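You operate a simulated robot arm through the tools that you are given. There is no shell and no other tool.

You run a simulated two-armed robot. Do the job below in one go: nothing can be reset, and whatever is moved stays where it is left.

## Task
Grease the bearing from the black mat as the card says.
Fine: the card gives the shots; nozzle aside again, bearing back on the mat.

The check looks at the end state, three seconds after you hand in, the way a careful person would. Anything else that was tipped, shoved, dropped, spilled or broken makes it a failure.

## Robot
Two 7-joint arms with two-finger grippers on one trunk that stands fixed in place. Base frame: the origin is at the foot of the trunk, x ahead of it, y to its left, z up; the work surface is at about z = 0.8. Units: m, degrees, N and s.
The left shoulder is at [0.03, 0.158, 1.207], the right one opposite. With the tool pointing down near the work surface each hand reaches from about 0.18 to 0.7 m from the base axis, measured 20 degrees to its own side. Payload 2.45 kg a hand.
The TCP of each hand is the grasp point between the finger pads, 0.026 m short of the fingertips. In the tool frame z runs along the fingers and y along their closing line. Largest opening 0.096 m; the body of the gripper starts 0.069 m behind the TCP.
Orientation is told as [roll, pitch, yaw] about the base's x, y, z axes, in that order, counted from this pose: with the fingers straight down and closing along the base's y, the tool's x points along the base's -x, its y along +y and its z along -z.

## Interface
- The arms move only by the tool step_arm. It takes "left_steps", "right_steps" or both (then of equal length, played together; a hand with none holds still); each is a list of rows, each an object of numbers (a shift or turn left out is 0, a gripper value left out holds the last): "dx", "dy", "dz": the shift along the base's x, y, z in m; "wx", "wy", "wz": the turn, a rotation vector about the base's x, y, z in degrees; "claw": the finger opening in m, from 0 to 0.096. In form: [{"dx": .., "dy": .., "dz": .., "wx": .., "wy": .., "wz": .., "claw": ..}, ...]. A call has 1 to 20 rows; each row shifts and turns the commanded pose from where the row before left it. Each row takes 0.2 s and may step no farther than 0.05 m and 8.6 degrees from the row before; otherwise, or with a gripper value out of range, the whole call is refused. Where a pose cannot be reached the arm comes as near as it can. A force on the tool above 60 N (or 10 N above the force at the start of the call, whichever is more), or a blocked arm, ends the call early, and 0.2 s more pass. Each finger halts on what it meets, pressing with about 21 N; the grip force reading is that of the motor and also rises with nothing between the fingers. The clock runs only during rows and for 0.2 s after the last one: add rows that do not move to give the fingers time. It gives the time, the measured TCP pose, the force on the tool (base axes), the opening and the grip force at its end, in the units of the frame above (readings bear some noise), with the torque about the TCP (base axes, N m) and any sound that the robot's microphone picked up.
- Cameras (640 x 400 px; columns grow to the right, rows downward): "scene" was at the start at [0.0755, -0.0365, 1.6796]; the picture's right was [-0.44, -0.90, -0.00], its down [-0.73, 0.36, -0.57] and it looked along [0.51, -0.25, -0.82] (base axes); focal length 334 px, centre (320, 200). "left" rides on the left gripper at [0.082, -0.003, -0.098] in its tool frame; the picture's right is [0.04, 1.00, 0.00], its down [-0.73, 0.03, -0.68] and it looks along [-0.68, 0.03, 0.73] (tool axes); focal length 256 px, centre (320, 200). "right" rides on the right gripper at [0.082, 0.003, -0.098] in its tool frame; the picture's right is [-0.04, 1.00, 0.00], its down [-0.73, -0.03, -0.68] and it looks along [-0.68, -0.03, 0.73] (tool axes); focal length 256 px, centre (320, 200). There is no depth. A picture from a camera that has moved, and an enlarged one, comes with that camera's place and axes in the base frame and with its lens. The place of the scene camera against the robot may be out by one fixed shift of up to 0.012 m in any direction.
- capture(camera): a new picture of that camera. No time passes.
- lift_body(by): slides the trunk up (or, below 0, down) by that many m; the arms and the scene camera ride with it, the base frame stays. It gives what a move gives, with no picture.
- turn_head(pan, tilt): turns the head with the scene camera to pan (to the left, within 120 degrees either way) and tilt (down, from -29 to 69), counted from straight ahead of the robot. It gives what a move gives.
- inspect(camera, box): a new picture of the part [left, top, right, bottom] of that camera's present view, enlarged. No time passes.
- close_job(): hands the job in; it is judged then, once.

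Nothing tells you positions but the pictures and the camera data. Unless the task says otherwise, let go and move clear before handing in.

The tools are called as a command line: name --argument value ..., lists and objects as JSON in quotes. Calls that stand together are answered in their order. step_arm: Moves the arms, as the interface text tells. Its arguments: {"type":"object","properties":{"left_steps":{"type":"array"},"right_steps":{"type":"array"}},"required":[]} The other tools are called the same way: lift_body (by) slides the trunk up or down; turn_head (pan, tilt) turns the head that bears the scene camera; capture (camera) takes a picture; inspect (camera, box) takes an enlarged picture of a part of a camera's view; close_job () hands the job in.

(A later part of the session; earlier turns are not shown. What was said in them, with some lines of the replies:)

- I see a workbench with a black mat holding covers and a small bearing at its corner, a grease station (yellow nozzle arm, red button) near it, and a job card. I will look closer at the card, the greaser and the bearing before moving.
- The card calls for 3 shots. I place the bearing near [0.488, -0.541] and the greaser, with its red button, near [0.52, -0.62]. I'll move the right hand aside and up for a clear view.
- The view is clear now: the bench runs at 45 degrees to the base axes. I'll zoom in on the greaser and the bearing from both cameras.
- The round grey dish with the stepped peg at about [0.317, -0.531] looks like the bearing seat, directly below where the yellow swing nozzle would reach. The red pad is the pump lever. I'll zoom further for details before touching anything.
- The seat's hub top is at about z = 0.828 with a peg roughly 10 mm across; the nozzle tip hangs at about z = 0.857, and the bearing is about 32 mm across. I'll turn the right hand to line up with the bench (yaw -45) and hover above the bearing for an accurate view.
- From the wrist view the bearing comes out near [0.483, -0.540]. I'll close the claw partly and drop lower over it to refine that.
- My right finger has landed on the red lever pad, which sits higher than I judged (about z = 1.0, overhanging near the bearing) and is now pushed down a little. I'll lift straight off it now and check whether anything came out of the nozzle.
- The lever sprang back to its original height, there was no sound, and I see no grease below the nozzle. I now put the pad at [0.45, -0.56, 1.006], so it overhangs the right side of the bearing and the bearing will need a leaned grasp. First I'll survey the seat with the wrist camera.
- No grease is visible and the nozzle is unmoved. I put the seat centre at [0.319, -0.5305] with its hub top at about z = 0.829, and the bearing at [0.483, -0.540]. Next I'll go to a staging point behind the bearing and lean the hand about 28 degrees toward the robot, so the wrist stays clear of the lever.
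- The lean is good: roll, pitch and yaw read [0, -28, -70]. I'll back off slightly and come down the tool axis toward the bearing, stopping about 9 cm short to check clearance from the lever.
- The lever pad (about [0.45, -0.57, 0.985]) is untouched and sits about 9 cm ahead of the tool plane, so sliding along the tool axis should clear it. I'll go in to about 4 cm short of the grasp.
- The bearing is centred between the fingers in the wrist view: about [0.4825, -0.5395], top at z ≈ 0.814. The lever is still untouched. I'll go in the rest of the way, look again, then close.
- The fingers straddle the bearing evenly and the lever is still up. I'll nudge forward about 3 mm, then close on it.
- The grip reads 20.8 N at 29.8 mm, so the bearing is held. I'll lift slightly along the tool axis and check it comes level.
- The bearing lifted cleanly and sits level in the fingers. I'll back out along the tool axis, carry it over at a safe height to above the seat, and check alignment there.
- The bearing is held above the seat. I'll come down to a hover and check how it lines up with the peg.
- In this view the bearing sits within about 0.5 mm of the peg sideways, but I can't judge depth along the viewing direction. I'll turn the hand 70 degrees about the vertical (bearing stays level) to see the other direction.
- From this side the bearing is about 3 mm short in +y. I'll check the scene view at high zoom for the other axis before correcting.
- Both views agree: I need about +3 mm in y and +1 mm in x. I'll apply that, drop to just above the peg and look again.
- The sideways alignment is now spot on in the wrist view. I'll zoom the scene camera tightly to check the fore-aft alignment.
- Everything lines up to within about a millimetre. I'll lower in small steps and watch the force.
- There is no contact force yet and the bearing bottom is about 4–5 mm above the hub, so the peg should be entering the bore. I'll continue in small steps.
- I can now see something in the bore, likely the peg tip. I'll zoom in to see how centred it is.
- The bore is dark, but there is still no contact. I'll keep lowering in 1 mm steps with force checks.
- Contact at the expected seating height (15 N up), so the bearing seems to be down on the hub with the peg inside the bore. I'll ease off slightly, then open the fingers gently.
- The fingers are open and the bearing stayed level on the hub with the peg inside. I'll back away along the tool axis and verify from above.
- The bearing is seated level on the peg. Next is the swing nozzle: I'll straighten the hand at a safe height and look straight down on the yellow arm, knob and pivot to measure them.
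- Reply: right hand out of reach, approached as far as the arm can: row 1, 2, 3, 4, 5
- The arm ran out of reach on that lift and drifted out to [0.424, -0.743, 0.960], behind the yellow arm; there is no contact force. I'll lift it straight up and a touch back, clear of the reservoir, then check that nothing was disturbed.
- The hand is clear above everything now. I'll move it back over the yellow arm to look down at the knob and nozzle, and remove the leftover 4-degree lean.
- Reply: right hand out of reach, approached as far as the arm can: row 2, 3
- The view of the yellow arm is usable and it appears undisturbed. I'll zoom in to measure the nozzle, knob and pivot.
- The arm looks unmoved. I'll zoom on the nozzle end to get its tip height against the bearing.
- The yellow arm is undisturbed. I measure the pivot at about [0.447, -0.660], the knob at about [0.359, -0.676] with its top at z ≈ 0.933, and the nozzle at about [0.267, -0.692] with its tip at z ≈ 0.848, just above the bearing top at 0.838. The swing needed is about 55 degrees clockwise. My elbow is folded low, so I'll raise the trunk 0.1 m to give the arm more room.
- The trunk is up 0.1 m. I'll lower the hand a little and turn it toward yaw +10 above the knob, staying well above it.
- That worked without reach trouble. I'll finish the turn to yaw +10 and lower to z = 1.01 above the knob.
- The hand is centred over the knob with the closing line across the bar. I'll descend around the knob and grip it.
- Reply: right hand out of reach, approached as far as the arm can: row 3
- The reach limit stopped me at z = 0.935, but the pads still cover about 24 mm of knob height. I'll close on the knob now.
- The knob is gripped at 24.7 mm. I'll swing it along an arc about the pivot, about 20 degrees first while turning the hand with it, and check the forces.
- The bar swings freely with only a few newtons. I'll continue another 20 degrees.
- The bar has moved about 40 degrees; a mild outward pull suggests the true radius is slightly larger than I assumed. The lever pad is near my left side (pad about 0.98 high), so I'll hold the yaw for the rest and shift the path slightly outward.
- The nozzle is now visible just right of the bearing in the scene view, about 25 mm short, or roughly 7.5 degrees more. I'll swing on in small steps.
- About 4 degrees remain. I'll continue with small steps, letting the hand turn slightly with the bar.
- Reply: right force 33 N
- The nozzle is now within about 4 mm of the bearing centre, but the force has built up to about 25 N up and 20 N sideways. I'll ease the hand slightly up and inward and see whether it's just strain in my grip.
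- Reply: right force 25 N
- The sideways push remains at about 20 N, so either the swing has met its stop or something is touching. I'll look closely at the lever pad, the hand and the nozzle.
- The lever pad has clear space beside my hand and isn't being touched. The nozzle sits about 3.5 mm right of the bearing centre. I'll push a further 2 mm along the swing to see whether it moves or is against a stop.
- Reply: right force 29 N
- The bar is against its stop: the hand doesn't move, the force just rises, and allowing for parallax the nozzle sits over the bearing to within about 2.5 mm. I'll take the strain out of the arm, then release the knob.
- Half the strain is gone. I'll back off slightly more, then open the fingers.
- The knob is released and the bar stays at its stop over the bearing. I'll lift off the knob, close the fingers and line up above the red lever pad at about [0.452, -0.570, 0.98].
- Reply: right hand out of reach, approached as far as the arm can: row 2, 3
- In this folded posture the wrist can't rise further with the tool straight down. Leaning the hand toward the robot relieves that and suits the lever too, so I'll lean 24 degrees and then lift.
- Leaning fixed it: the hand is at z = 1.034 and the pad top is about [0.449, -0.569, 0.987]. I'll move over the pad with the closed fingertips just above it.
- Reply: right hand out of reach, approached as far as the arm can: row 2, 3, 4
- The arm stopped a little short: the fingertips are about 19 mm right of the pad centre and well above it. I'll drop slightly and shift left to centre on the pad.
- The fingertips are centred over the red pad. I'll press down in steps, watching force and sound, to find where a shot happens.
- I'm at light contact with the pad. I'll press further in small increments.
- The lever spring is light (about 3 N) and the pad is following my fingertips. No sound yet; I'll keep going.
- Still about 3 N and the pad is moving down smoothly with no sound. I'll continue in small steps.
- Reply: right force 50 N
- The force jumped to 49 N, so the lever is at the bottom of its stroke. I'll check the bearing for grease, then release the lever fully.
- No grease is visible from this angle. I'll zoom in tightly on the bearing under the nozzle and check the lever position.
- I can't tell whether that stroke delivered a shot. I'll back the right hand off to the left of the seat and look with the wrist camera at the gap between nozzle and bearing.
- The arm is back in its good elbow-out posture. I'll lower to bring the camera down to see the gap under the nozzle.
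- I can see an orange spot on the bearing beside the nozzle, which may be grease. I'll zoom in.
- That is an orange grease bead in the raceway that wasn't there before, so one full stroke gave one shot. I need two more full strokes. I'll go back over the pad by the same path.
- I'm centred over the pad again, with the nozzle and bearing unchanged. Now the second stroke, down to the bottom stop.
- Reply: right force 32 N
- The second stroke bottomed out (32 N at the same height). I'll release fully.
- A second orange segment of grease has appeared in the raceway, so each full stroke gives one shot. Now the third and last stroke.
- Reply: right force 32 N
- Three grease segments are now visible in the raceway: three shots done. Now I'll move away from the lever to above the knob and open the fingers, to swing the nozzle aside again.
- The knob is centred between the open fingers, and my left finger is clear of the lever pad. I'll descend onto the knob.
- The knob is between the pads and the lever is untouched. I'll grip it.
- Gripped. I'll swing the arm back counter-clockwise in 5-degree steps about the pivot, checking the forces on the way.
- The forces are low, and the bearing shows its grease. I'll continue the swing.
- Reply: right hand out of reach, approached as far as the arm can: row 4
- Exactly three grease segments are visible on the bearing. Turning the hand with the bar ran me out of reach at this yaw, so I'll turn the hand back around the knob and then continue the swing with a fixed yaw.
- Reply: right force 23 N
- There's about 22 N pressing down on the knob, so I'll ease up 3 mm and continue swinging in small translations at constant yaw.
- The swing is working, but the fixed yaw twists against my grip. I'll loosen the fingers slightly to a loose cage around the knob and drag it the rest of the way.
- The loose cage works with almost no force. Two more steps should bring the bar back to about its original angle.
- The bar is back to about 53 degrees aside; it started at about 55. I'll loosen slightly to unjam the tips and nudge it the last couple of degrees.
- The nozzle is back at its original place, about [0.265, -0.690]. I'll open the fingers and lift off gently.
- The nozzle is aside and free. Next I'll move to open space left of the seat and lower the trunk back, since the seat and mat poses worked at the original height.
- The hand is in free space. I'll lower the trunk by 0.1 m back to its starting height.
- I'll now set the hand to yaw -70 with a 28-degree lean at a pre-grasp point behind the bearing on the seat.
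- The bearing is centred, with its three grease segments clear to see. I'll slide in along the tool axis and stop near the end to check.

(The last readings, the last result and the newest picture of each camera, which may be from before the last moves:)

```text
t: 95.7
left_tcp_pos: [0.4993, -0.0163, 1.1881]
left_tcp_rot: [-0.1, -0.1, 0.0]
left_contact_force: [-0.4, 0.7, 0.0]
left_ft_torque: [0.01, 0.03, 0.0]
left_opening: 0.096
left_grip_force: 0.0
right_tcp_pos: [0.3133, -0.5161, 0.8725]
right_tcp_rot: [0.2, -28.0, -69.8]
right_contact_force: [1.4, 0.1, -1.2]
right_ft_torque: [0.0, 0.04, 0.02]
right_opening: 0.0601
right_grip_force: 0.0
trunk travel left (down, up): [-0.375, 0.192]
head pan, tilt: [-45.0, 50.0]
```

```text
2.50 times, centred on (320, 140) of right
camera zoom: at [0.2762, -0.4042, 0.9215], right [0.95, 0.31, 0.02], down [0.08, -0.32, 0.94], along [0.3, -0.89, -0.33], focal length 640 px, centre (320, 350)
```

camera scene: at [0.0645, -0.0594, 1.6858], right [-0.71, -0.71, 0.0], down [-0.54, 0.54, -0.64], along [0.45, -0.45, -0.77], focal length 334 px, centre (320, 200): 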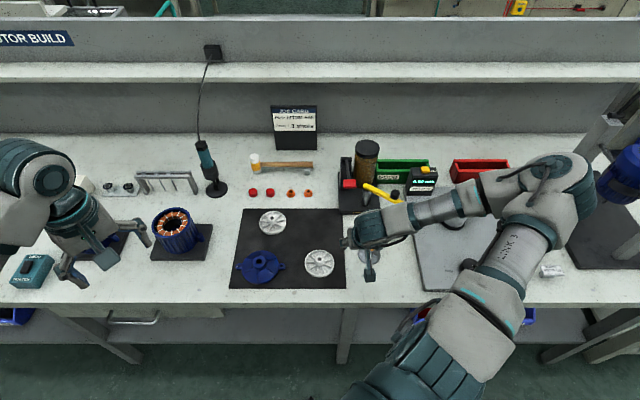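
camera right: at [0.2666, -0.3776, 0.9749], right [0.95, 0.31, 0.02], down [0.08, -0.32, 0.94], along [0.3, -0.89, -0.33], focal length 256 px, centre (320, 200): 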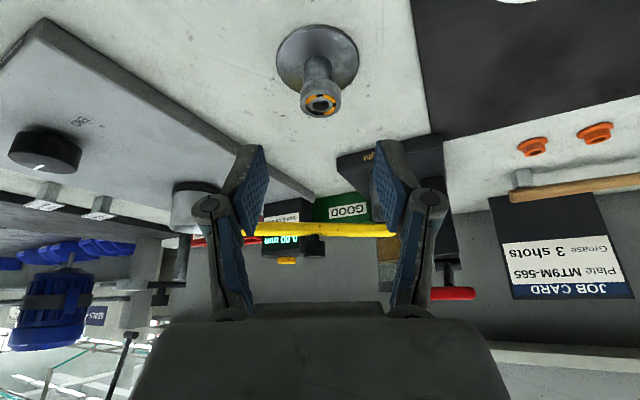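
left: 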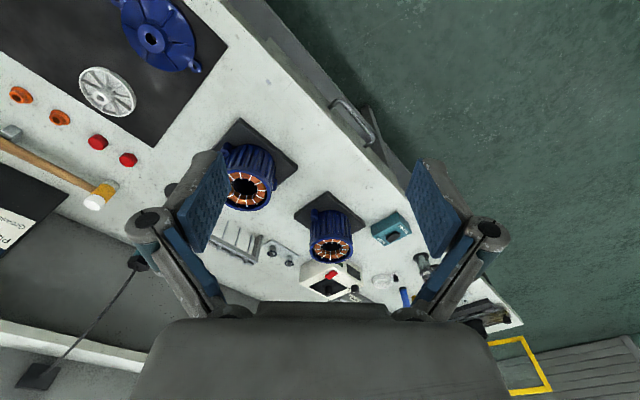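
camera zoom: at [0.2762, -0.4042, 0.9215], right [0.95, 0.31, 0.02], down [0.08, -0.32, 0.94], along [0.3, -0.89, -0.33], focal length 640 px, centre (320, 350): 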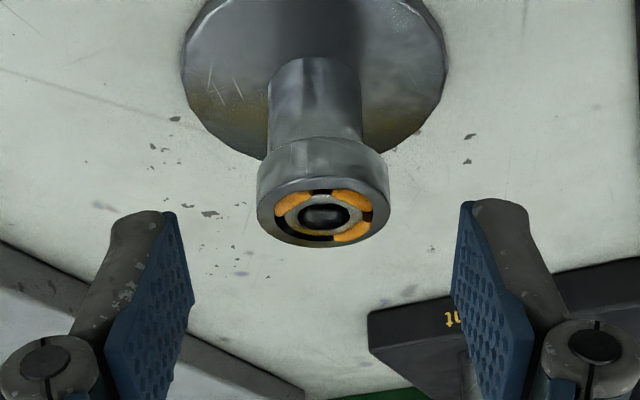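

Still centred. I'll do the last 2 cm, then close gently.

step_arm --right_steps '[{"dx": 0.002, "dy": -0.0054, "dz": -0.009}, {"dx": 0.0019, "dy": -0.0053, "dz": -0.0087}, {}, {}]'

inspect --camera "right" --box '[220, 80, 420, 240]'

```text
t: 96.7
left_tcp_pos: [0.4992, -0.0155, 1.1878]
left_tcp_rot: [0.0, -0.1, 0.1]
left_contact_force: [0.0, -0.1, 0.1]
left_ft_torque: [-0.01, 0.02, 0.03]
left_opening: 0.0959
left_grip_force: 0.1
right_tcp_pos: [0.3178, -0.5266, 0.8552]
right_tcp_rot: [0.4, -27.9, -69.9]
right_contact_force: [-0.2, -0.8, -0.6]
right_ft_torque: [0.0, -0.03, 0.03]
right_opening: 0.06
right_grip_force: 0.1
trunk travel left (down, up): [-0.375, 0.192]
head pan, tilt: [-45.0, 50.0]
```

```text
2.50 times, centred on (320, 160) of right
camera zoom: at [0.2802, -0.4146, 0.9038], right [0.95, 0.31, 0.02], down [0.08, -0.32, 0.94], along [0.3, -0.89, -0.33], focal length 640 px, centre (320, 300)
```

zoom: 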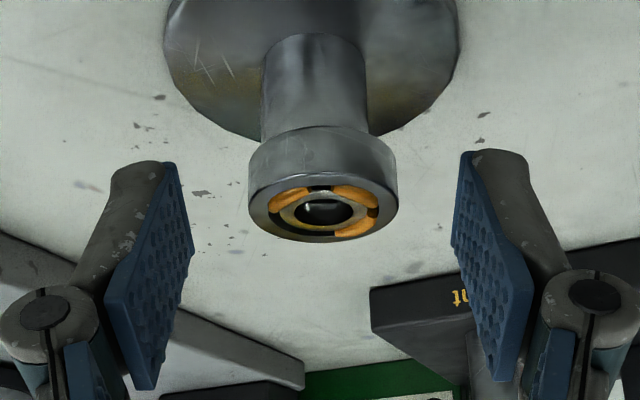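

Well centred, with good pad coverage of the bearing's rim. Closing now.

step_arm --right_steps '[{"claw": 0.045}, {"claw": 0.036}, {"claw": 0.026}, {}, {}]'

inspect --camera "right" --box '[220, 80, 420, 240]'

```text
t: 97.9
left_tcp_pos: [0.4996, -0.0147, 1.1882]
left_tcp_rot: [0.0, -0.1, 0.0]
left_contact_force: [-0.1, -0.6, -0.5]
left_ft_torque: [-0.02, 0.0, -0.01]
left_opening: 0.0961
left_grip_force: 0.1
right_tcp_pos: [0.3173, -0.5265, 0.8548]
right_tcp_rot: [0.3, -27.9, -69.9]
right_contact_force: [-1.0, -0.5, 1.1]
right_ft_torque: [0.01, 0.01, 0.01]
right_opening: 0.0297
right_grip_force: 20.9
trunk travel left (down, up): [-0.375, 0.192]
head pan, tilt: [-45.0, 50.0]
```

```text
2.50 times, centred on (320, 160) of right
camera zoom: at [0.2802, -0.4146, 0.9039], right [0.95, 0.31, 0.02], down [0.08, -0.32, 0.94], along [0.3, -0.89, -0.33], focal length 640 px, centre (320, 300)
```

zoom: 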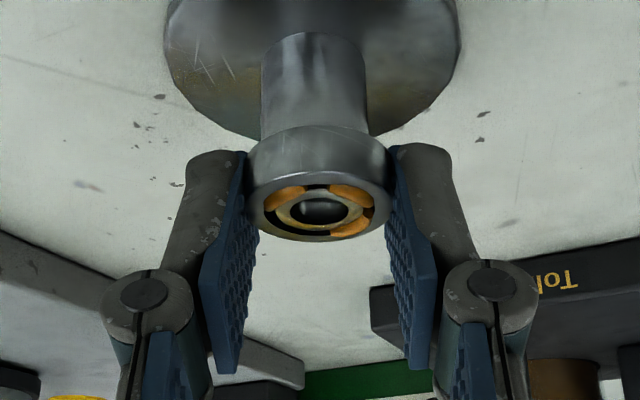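

Gripped at 29.7 mm. I'll lift straight up off the peg.

step_arm --right_steps '[{"dz": 0.004}, {"dz": 0.005}, {"dz": 0.006}, {"dz": 0.01}, {}]'

inspect --camera "right" --box '[220, 40, 420, 200]'

inspect --camera "scene" --box '[340, 220, 420, 290]'

```text
t: 99.1
left_tcp_pos: [0.4991, -0.0147, 1.1883]
left_tcp_rot: [0.1, -0.1, -0.1]
left_contact_force: [-0.3, 0.8, -0.4]
left_ft_torque: [0.02, -0.04, -0.04]
left_opening: 0.0962
left_grip_force: 0.0
right_tcp_pos: [0.319, -0.5257, 0.8808]
right_tcp_rot: [0.3, -28.0, -69.9]
right_contact_force: [-0.8, -0.7, -0.5]
right_ft_torque: [-0.01, -0.04, 0.0]
right_opening: 0.0298
right_grip_force: 21.0
trunk travel left (down, up): [-0.375, 0.192]
head pan, tilt: [-45.0, 50.0]
```

```text
2.50 times, centred on (320, 120) of right
camera zoom: at [0.2805, -0.4149, 0.9292], right [0.95, 0.31, 0.02], down [0.08, -0.32, 0.94], along [0.3, -0.89, -0.33], focal length 640 px, centre (320, 400)
```

zoom: 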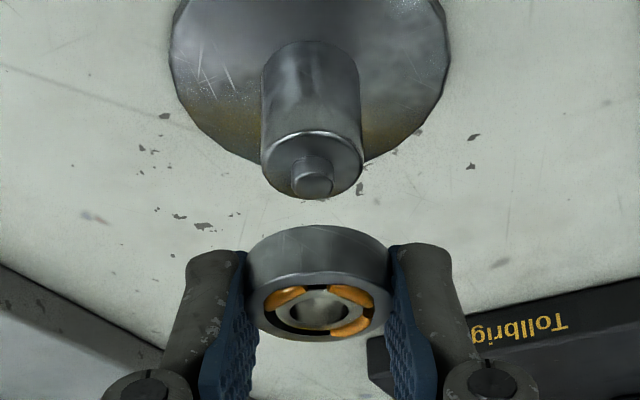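

```text
5.71 times, centred on (380, 255) of scene
camera zoom: at [0.065, -0.0597, 1.6857], right [-0.71, -0.71, 0.0], down [-0.54, 0.54, -0.64], along [0.45, -0.45, -0.77], focal length 1910 px, centre (-23, -114)
```

zoom: 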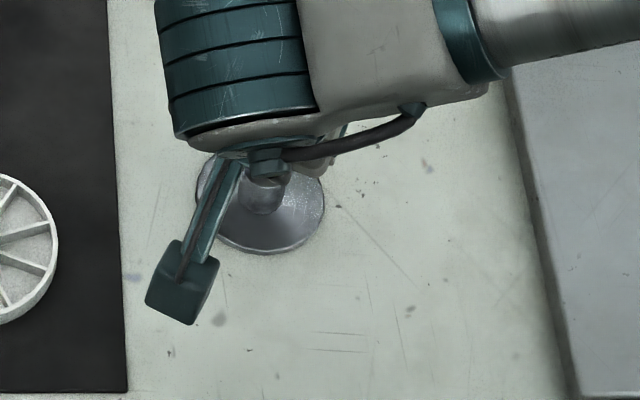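

The bearing is off the peg with the grease intact. I'll raise it and carry it along the proven path to above a clear part of the mat, a few centimetres left of its old spot and away from the lever.

step_arm --right_steps '[{"dz": 0.035}, {"dz": 0.045}, {"dz": 0.045}, {"dx": 0.033, "dy": 0.0175}, {"dx": 0.033, "dy": 0.0175}, {"dx": 0.033, "dy": 0.0175}, {"dx": 0.033, "dy": 0.0175}, {"dx": 0.0135, "dy": 0.0085, "dz": -0.02}, {"dx": 0.0133, "dy": 0.0088, "dz": -0.0207}, {}, {}]'

capture --camera "right"

capture --camera "scene"

```text
t: 101.5
left_tcp_pos: [0.4995, -0.0121, 1.1889]
left_tcp_rot: [-0.1, 0.0, 0.0]
left_contact_force: [0.0, 0.5, 0.4]
left_ft_torque: [0.02, 0.0, 0.0]
left_opening: 0.0963
left_grip_force: 0.0
right_tcp_pos: [0.475, -0.4367, 0.9639]
right_tcp_rot: [0.3, -28.0, -69.9]
right_contact_force: [0.3, 0.1, -0.4]
right_ft_torque: [0.0, -0.01, 0.0]
right_opening: 0.0297
right_grip_force: 20.3
trunk travel left (down, up): [-0.375, 0.192]
head pan, tilt: [-45.0, 50.0]
```

```text
taken
camera right: at [0.4382, -0.3252, 1.0131], right [0.95, 0.31, 0.02], down [0.08, -0.32, 0.94], along [0.3, -0.89, -0.33], focal length 256 px, centre (320, 200)
```

right: 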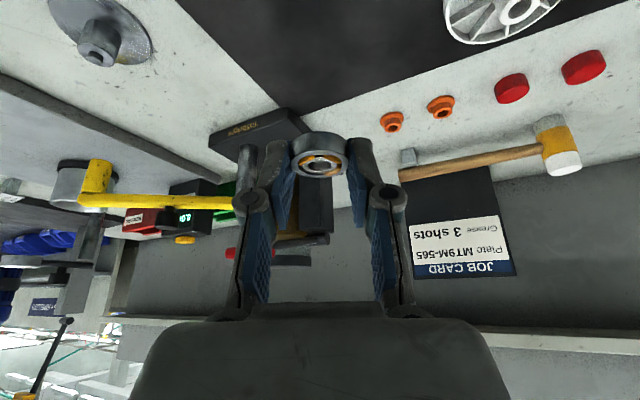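

```text
taken
camera scene: at [0.066, -0.0579, 1.6857], right [-0.71, -0.71, 0.0], down [-0.54, 0.54, -0.64], along [0.45, -0.45, -0.77], focal length 334 px, centre (320, 200)
```

scene: 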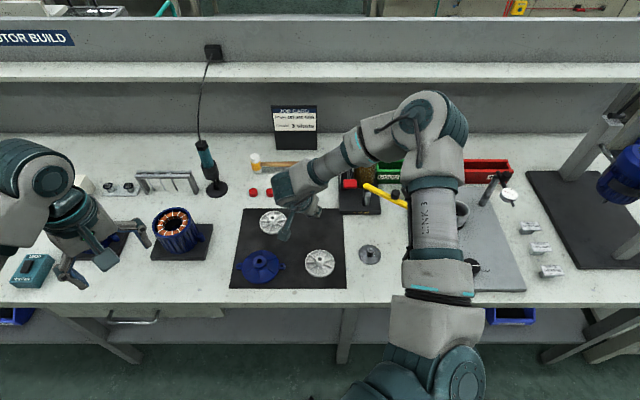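

The bearing is held level. I'll descend along the tool axis toward the clear mat spot, stopping about 2 cm above it.

step_arm --right_steps '[{"dx": 0.0069, "dy": -0.0191, "dz": -0.0383}, {"dx": 0.0069, "dy": -0.0191, "dz": -0.0383}, {"dx": 0.0069, "dy": -0.0191, "dz": -0.0383}, {}, {}]'

capture --camera "right"

inspect --camera "scene" --box '[240, 150, 400, 270]'

```text
t: 102.7
left_tcp_pos: [0.4983, -0.0142, 1.1882]
left_tcp_rot: [0.0, -0.1, 0.0]
left_contact_force: [1.1, 0.4, 0.9]
left_ft_torque: [0.0, 0.03, -0.01]
left_opening: 0.0961
left_grip_force: 0.1
right_tcp_pos: [0.4975, -0.4942, 0.849]
right_tcp_rot: [0.3, -27.9, -69.9]
right_contact_force: [0.2, -0.6, -1.4]
right_ft_torque: [-0.01, 0.04, 0.01]
right_opening: 0.0297
right_grip_force: 21.5
trunk travel left (down, up): [-0.375, 0.192]
head pan, tilt: [-45.0, 50.0]
```

```text
taken
camera right: at [0.4598, -0.3824, 0.8983], right [0.95, 0.31, 0.02], down [0.08, -0.32, 0.94], along [0.3, -0.89, -0.33], focal length 256 px, centre (320, 200)
```

right: 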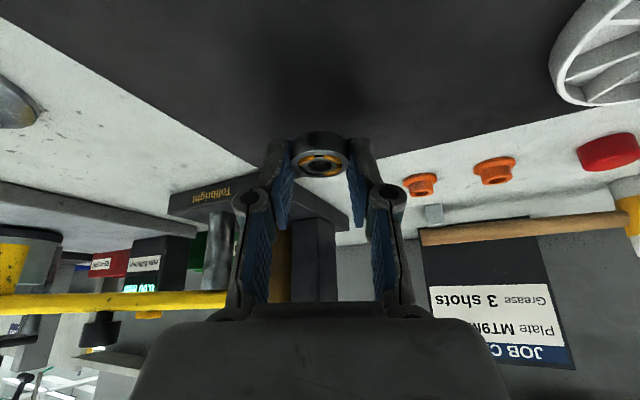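

```text
3.33 times, centred on (320, 210) of scene
camera zoom: at [0.0664, -0.0542, 1.6858], right [-0.71, -0.71, 0.0], down [-0.54, 0.54, -0.64], along [0.45, -0.45, -0.77], focal length 1114 px, centre (320, 167)
```

zoom: 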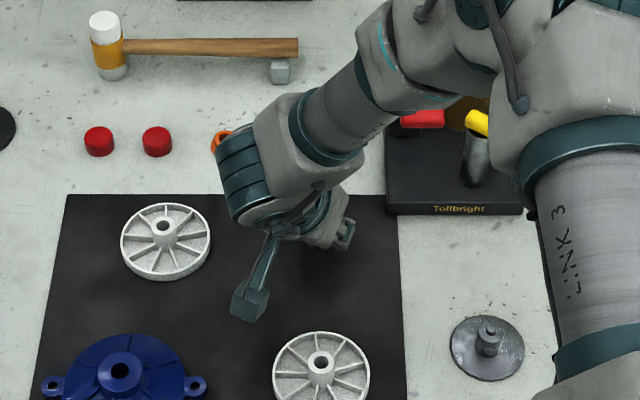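

Bearing about 17 mm above a clear patch of mat. I'll lower straight down in small steps until contact.

step_arm --right_steps '[{"dz": -0.006}, {"dz": -0.005}, {"dz": -0.002}, {}]'

step_arm --right_steps '[{"dz": -0.0015}, {"dz": -0.0015}, {}]'

inspect --camera "right" --box '[220, 80, 420, 240]'

```text
t: 103.7
left_tcp_pos: [0.4987, -0.0134, 1.1891]
left_tcp_rot: [-0.1, -0.1, 0.0]
left_contact_force: [0.2, -0.2, 0.2]
left_ft_torque: [0.0, 0.01, -0.03]
left_opening: 0.0958
left_grip_force: 0.0
right_tcp_pos: [0.4973, -0.4958, 0.8361]
right_tcp_rot: [0.4, -28.1, -69.8]
right_contact_force: [0.3, -0.3, -1.1]
right_ft_torque: [0.0, 0.01, 0.01]
right_opening: 0.0297
right_grip_force: 21.3
trunk travel left (down, up): [-0.375, 0.192]
head pan, tilt: [-45.0, 50.0]
```

```text
t: 104.5
left_tcp_pos: [0.4983, -0.0149, 1.1875]
left_tcp_rot: [0.0, -0.1, 0.0]
left_contact_force: [0.0, -0.2, 0.4]
left_ft_torque: [-0.03, 0.04, -0.01]
left_opening: 0.096
left_grip_force: 0.1
right_tcp_pos: [0.4978, -0.4958, 0.8332]
right_tcp_rot: [0.3, -27.9, -69.8]
right_contact_force: [-0.3, -0.2, -0.4]
right_ft_torque: [-0.01, -0.03, 0.02]
right_opening: 0.0295
right_grip_force: 21.2
trunk travel left (down, up): [-0.375, 0.192]
head pan, tilt: [-45.0, 50.0]
```

```text
2.50 times, centred on (320, 160) of right
camera zoom: at [0.4599, -0.3843, 0.8822], right [0.95, 0.31, 0.02], down [0.08, -0.32, 0.94], along [0.3, -0.89, -0.33], focal length 640 px, centre (320, 300)
```

zoom: 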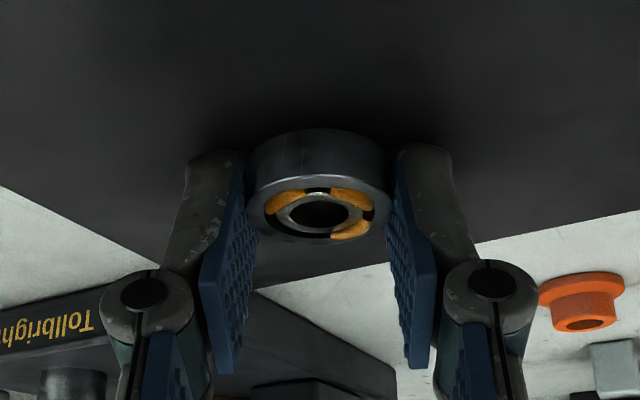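

No contact yet. I'll keep lowering 1 mm at a time.

step_arm --right_steps '[{"dz": -0.001}, {"dz": -0.001}, {}]'

inspect --camera "right" --box '[260, 100, 380, 180]'

```text
t: 105.3
left_tcp_pos: [0.4984, -0.0144, 1.1894]
left_tcp_rot: [-0.1, -0.1, 0.0]
left_contact_force: [0.0, -0.5, 0.2]
left_ft_torque: [0.0, 0.04, 0.01]
left_opening: 0.0961
left_grip_force: 0.1
right_tcp_pos: [0.4973, -0.4963, 0.8317]
right_tcp_rot: [0.4, -28.2, -69.9]
right_contact_force: [-0.2, -0.8, 12.2]
right_ft_torque: [-0.13, 0.19, -0.01]
right_opening: 0.0295
right_grip_force: 21.5
trunk travel left (down, up): [-0.375, 0.192]
head pan, tilt: [-45.0, 50.0]
```

```text
5.00 times, centred on (320, 140) of right
camera zoom: at [0.4597, -0.3845, 0.8815], right [0.95, 0.31, 0.02], down [0.08, -0.32, 0.94], along [0.3, -0.89, -0.33], focal length 1280 px, centre (320, 500)
```

zoom: 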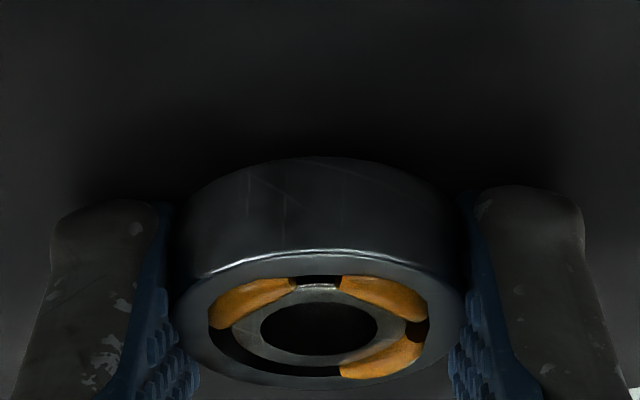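

Contact at z = 0.832, so the bearing is on the mat. I'll ease off a touch and open slowly.

step_arm --right_steps '[{"dz": 0.0008}, {"claw": 0.0315}, {"claw": 0.034}, {"claw": 0.04}, {"claw": 0.05}, {"claw": 0.058}, {}]'

inspect --camera "right" --box '[220, 80, 420, 240]'

```text
t: 106.9
left_tcp_pos: [0.4994, -0.0148, 1.1885]
left_tcp_rot: [0.0, -0.1, 0.0]
left_contact_force: [-0.4, 1.1, 0.2]
left_ft_torque: [0.02, -0.01, 0.03]
left_opening: 0.0959
left_grip_force: 0.1
right_tcp_pos: [0.4976, -0.4973, 0.8324]
right_tcp_rot: [0.2, -28.0, -69.9]
right_contact_force: [-0.1, -0.4, -0.5]
right_ft_torque: [0.0, 0.0, 0.01]
right_opening: 0.0582
right_grip_force: 0.2
trunk travel left (down, up): [-0.375, 0.192]
head pan, tilt: [-45.0, 50.0]
```

```text
2.50 times, centred on (320, 160) of right
camera zoom: at [0.4596, -0.3847, 0.881], right [0.95, 0.31, 0.02], down [0.08, -0.32, 0.94], along [0.3, -0.89, -0.33], focal length 640 px, centre (320, 300)
```

zoom: 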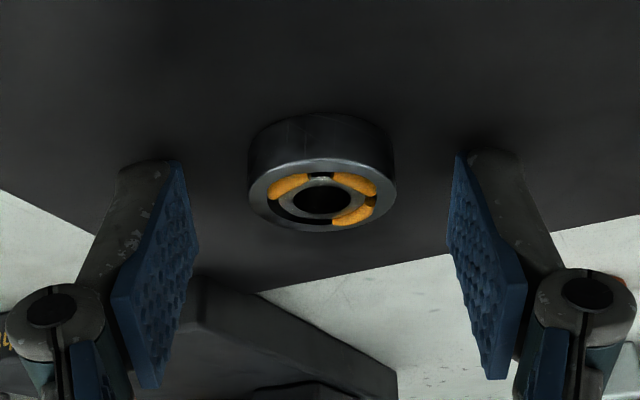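

The bearing rests flat on the mat with the fingers clear. I'll back out along the tool axis and then inspect the whole scene.

step_arm --right_steps '[{"dx": -0.003, "dy": 0.0083, "dz": 0.0166}, {"dx": -0.006, "dy": 0.0165, "dz": 0.0331}, {"dx": -0.006, "dy": 0.0165, "dz": 0.0331}, {"dx": -0.006, "dy": 0.0165, "dz": 0.0331}, {"dx": -0.006, "dy": 0.0165, "dz": 0.0331}, {}, {}]'

capture --camera "scene"

inspect --camera "scene" --box '[300, 150, 440, 280]'

capture --camera "right"

```text
t: 108.5
left_tcp_pos: [0.5, -0.016, 1.1888]
left_tcp_rot: [0.0, -0.1, 0.1]
left_contact_force: [0.2, 0.5, 0.1]
left_ft_torque: [0.0, -0.03, 0.01]
left_opening: 0.0962
left_grip_force: 0.0
right_tcp_pos: [0.4703, -0.4213, 0.9803]
right_tcp_rot: [0.4, -28.0, -69.9]
right_contact_force: [-0.6, 0.1, 0.3]
right_ft_torque: [0.0, -0.03, -0.01]
right_opening: 0.0579
right_grip_force: 0.1
trunk travel left (down, up): [-0.375, 0.192]
head pan, tilt: [-45.0, 50.0]
```

```text
taken
camera scene: at [0.0667, -0.0584, 1.6857], right [-0.71, -0.71, 0.0], down [-0.54, 0.54, -0.64], along [0.45, -0.45, -0.77], focal length 334 px, centre (320, 200)
```

scene: 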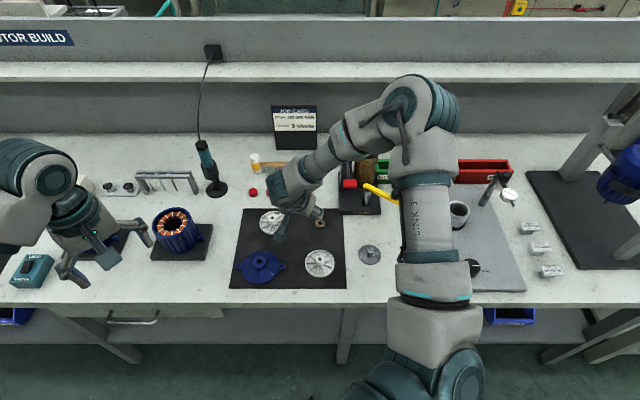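

```text
3.08 times, centred on (370, 215) of scene
camera zoom: at [0.0667, -0.0584, 1.6857], right [-0.71, -0.71, 0.0], down [-0.54, 0.54, -0.64], along [0.45, -0.45, -0.77], focal length 1029 px, centre (166, 154)
```

zoom: 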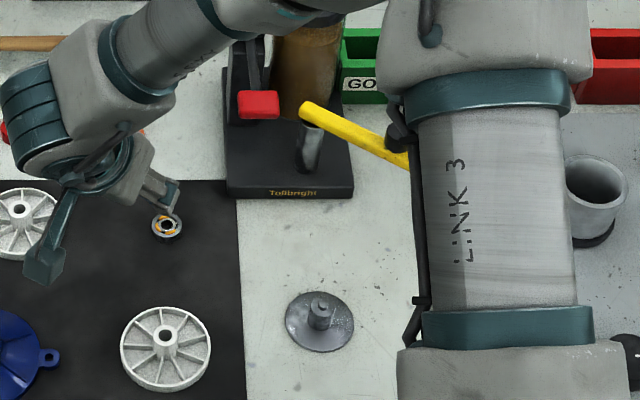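

```text
taken
camera right: at [0.4333, -0.3107, 1.0292], right [0.95, 0.31, 0.02], down [0.08, -0.32, 0.94], along [0.3, -0.89, -0.33], focal length 256 px, centre (320, 200)
```

right: 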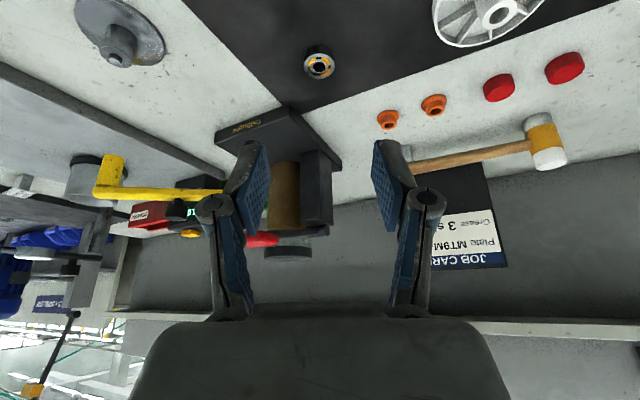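

The bearing is on the mat. I'll lift the hand well clear and do a final check of the nozzle, seat and other parts.

step_arm --right_steps '[{"dz": 0.03}, {"dx": -0.02, "dy": 0.01, "dz": 0.03}, {"dx": -0.03, "dy": 0.01, "dz": 0.02}, {"dx": -0.03, "dy": 0.01, "dz": 0.02}, {}]'

capture --camera "scene"

inspect --camera "scene" --box '[220, 140, 400, 300]'

capture --camera "right"

```text
t: 109.7
left_tcp_pos: [0.5001, -0.0153, 1.1882]
left_tcp_rot: [0.0, 0.0, -0.1]
left_contact_force: [-0.9, 0.0, 0.3]
left_ft_torque: [0.01, 0.0, 0.02]
left_opening: 0.096
left_grip_force: 0.1
right_tcp_pos: [0.3897, -0.3928, 1.0807]
right_tcp_rot: [0.2, -27.9, -69.9]
right_contact_force: [-0.7, 0.0, 0.4]
right_ft_torque: [-0.03, 0.02, 0.01]
right_opening: 0.0581
right_grip_force: 0.1
trunk travel left (down, up): [-0.375, 0.192]
head pan, tilt: [-45.0, 50.0]
```

```text
taken
camera scene: at [0.0663, -0.0582, 1.6857], right [-0.71, -0.71, 0.0], down [-0.54, 0.54, -0.64], along [0.45, -0.45, -0.77], focal length 334 px, centre (320, 200)
```

scene: 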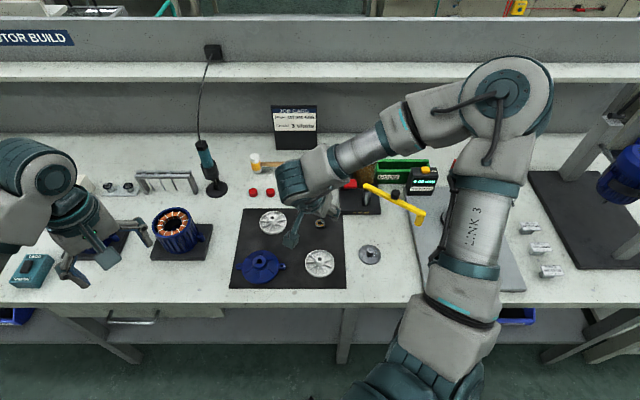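

```text
2.50 times, centred on (310, 220) of scene
camera zoom: at [0.0663, -0.0582, 1.6857], right [-0.71, -0.71, 0.0], down [-0.54, 0.54, -0.64], along [0.45, -0.45, -0.77], focal length 836 px, centre (345, 150)
```

zoom: 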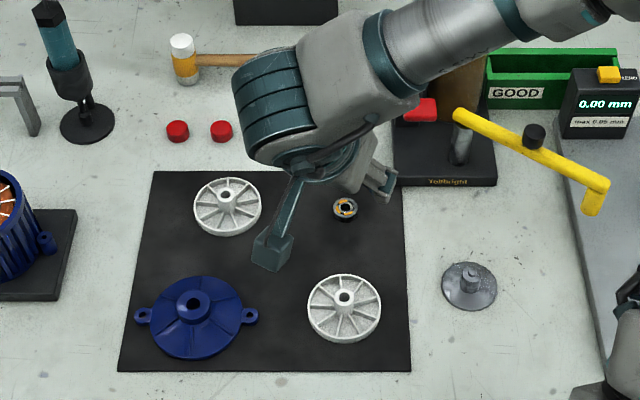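

```text
taken
camera right: at [0.3535, -0.281, 1.1299], right [0.95, 0.31, 0.02], down [0.08, -0.32, 0.94], along [0.3, -0.89, -0.33], focal length 256 px, centre (320, 200)
```

right: 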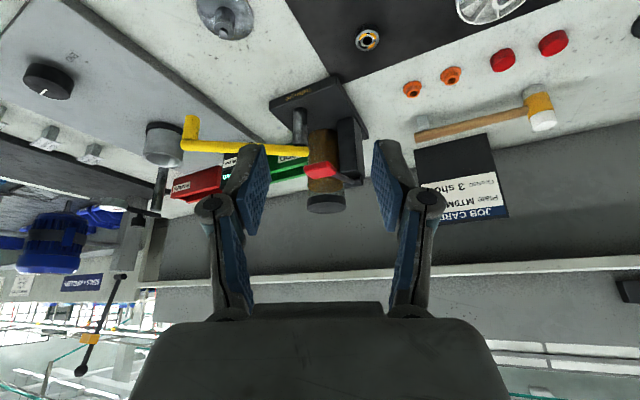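

Everything looks in place: the nozzle end is back at its original pixel position and the seat is unmoved. I'll take one last close look at the bearing and at the area under the nozzle for any spill.

inspect --camera "scene" --box '[306, 212, 336, 234]'

inspect --camera "scene" --box '[340, 170, 440, 275]'

```text
16.00 times, centred on (321, 223) of scene
camera zoom: at [0.0663, -0.0582, 1.6857], right [-0.71, -0.71, 0.0], down [-0.54, 0.54, -0.64], along [0.45, -0.45, -0.77], focal length 5349 px, centre (304, -168)
```

zoom: 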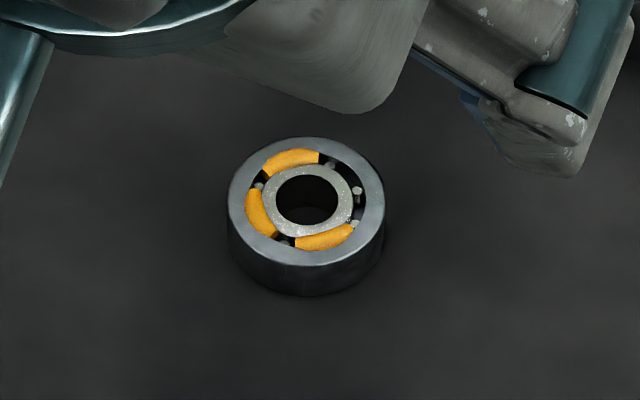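

```text
3.81 times, centred on (390, 222) of scene
camera zoom: at [0.0663, -0.0582, 1.6857], right [-0.71, -0.71, 0.0], down [-0.54, 0.54, -0.64], along [0.45, -0.45, -0.77], focal length 1274 px, centre (53, 114)
```

zoom: 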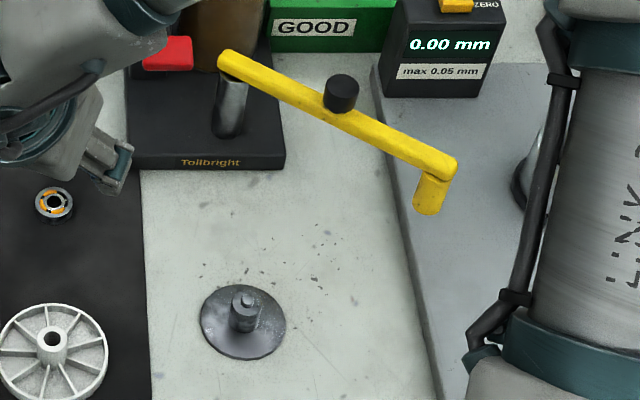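

The bearing lies flat on the mat with exactly three grease segments. The nozzle is aside at its original position, the lever is up, there's no spill, and both hands are clear. Handing in.

close_job

```text
The job is handed in.
```

The bearing has its three shots of grease, as the card asks, and is back on the black mat. The job is handed in, and the result of the check hasn't come back to me.

- **Bearing:** it lies flat on the mat with exactly three grease segments in the raceway. I put it about 3–4 cm from its old spot, farther from the pump lever.
- **Nozzle:** it was swung over for greasing and is back aside, in the same place in the camera picture as at the start.
- **Grease shots:** I gave three full lever strokes with the nozzle over the bearing. The nozzle was about 3 mm off the bearing centre, against its stop.
- **Accidental lever press:** early on, my finger pushed the lever about 3 cm down while the nozzle was aside. It sprang back, there was no sound, and I saw no grease under the nozzle.
- **Unplanned hand movement:** the right hand once drifted out past the nozzle arm when it ran out of reach. No contact showed in the force reading, and nothing looked moved afterwards.

In the last pictures I saw no spills, nothing looked disturbed, the lever was up and both hands were clear.
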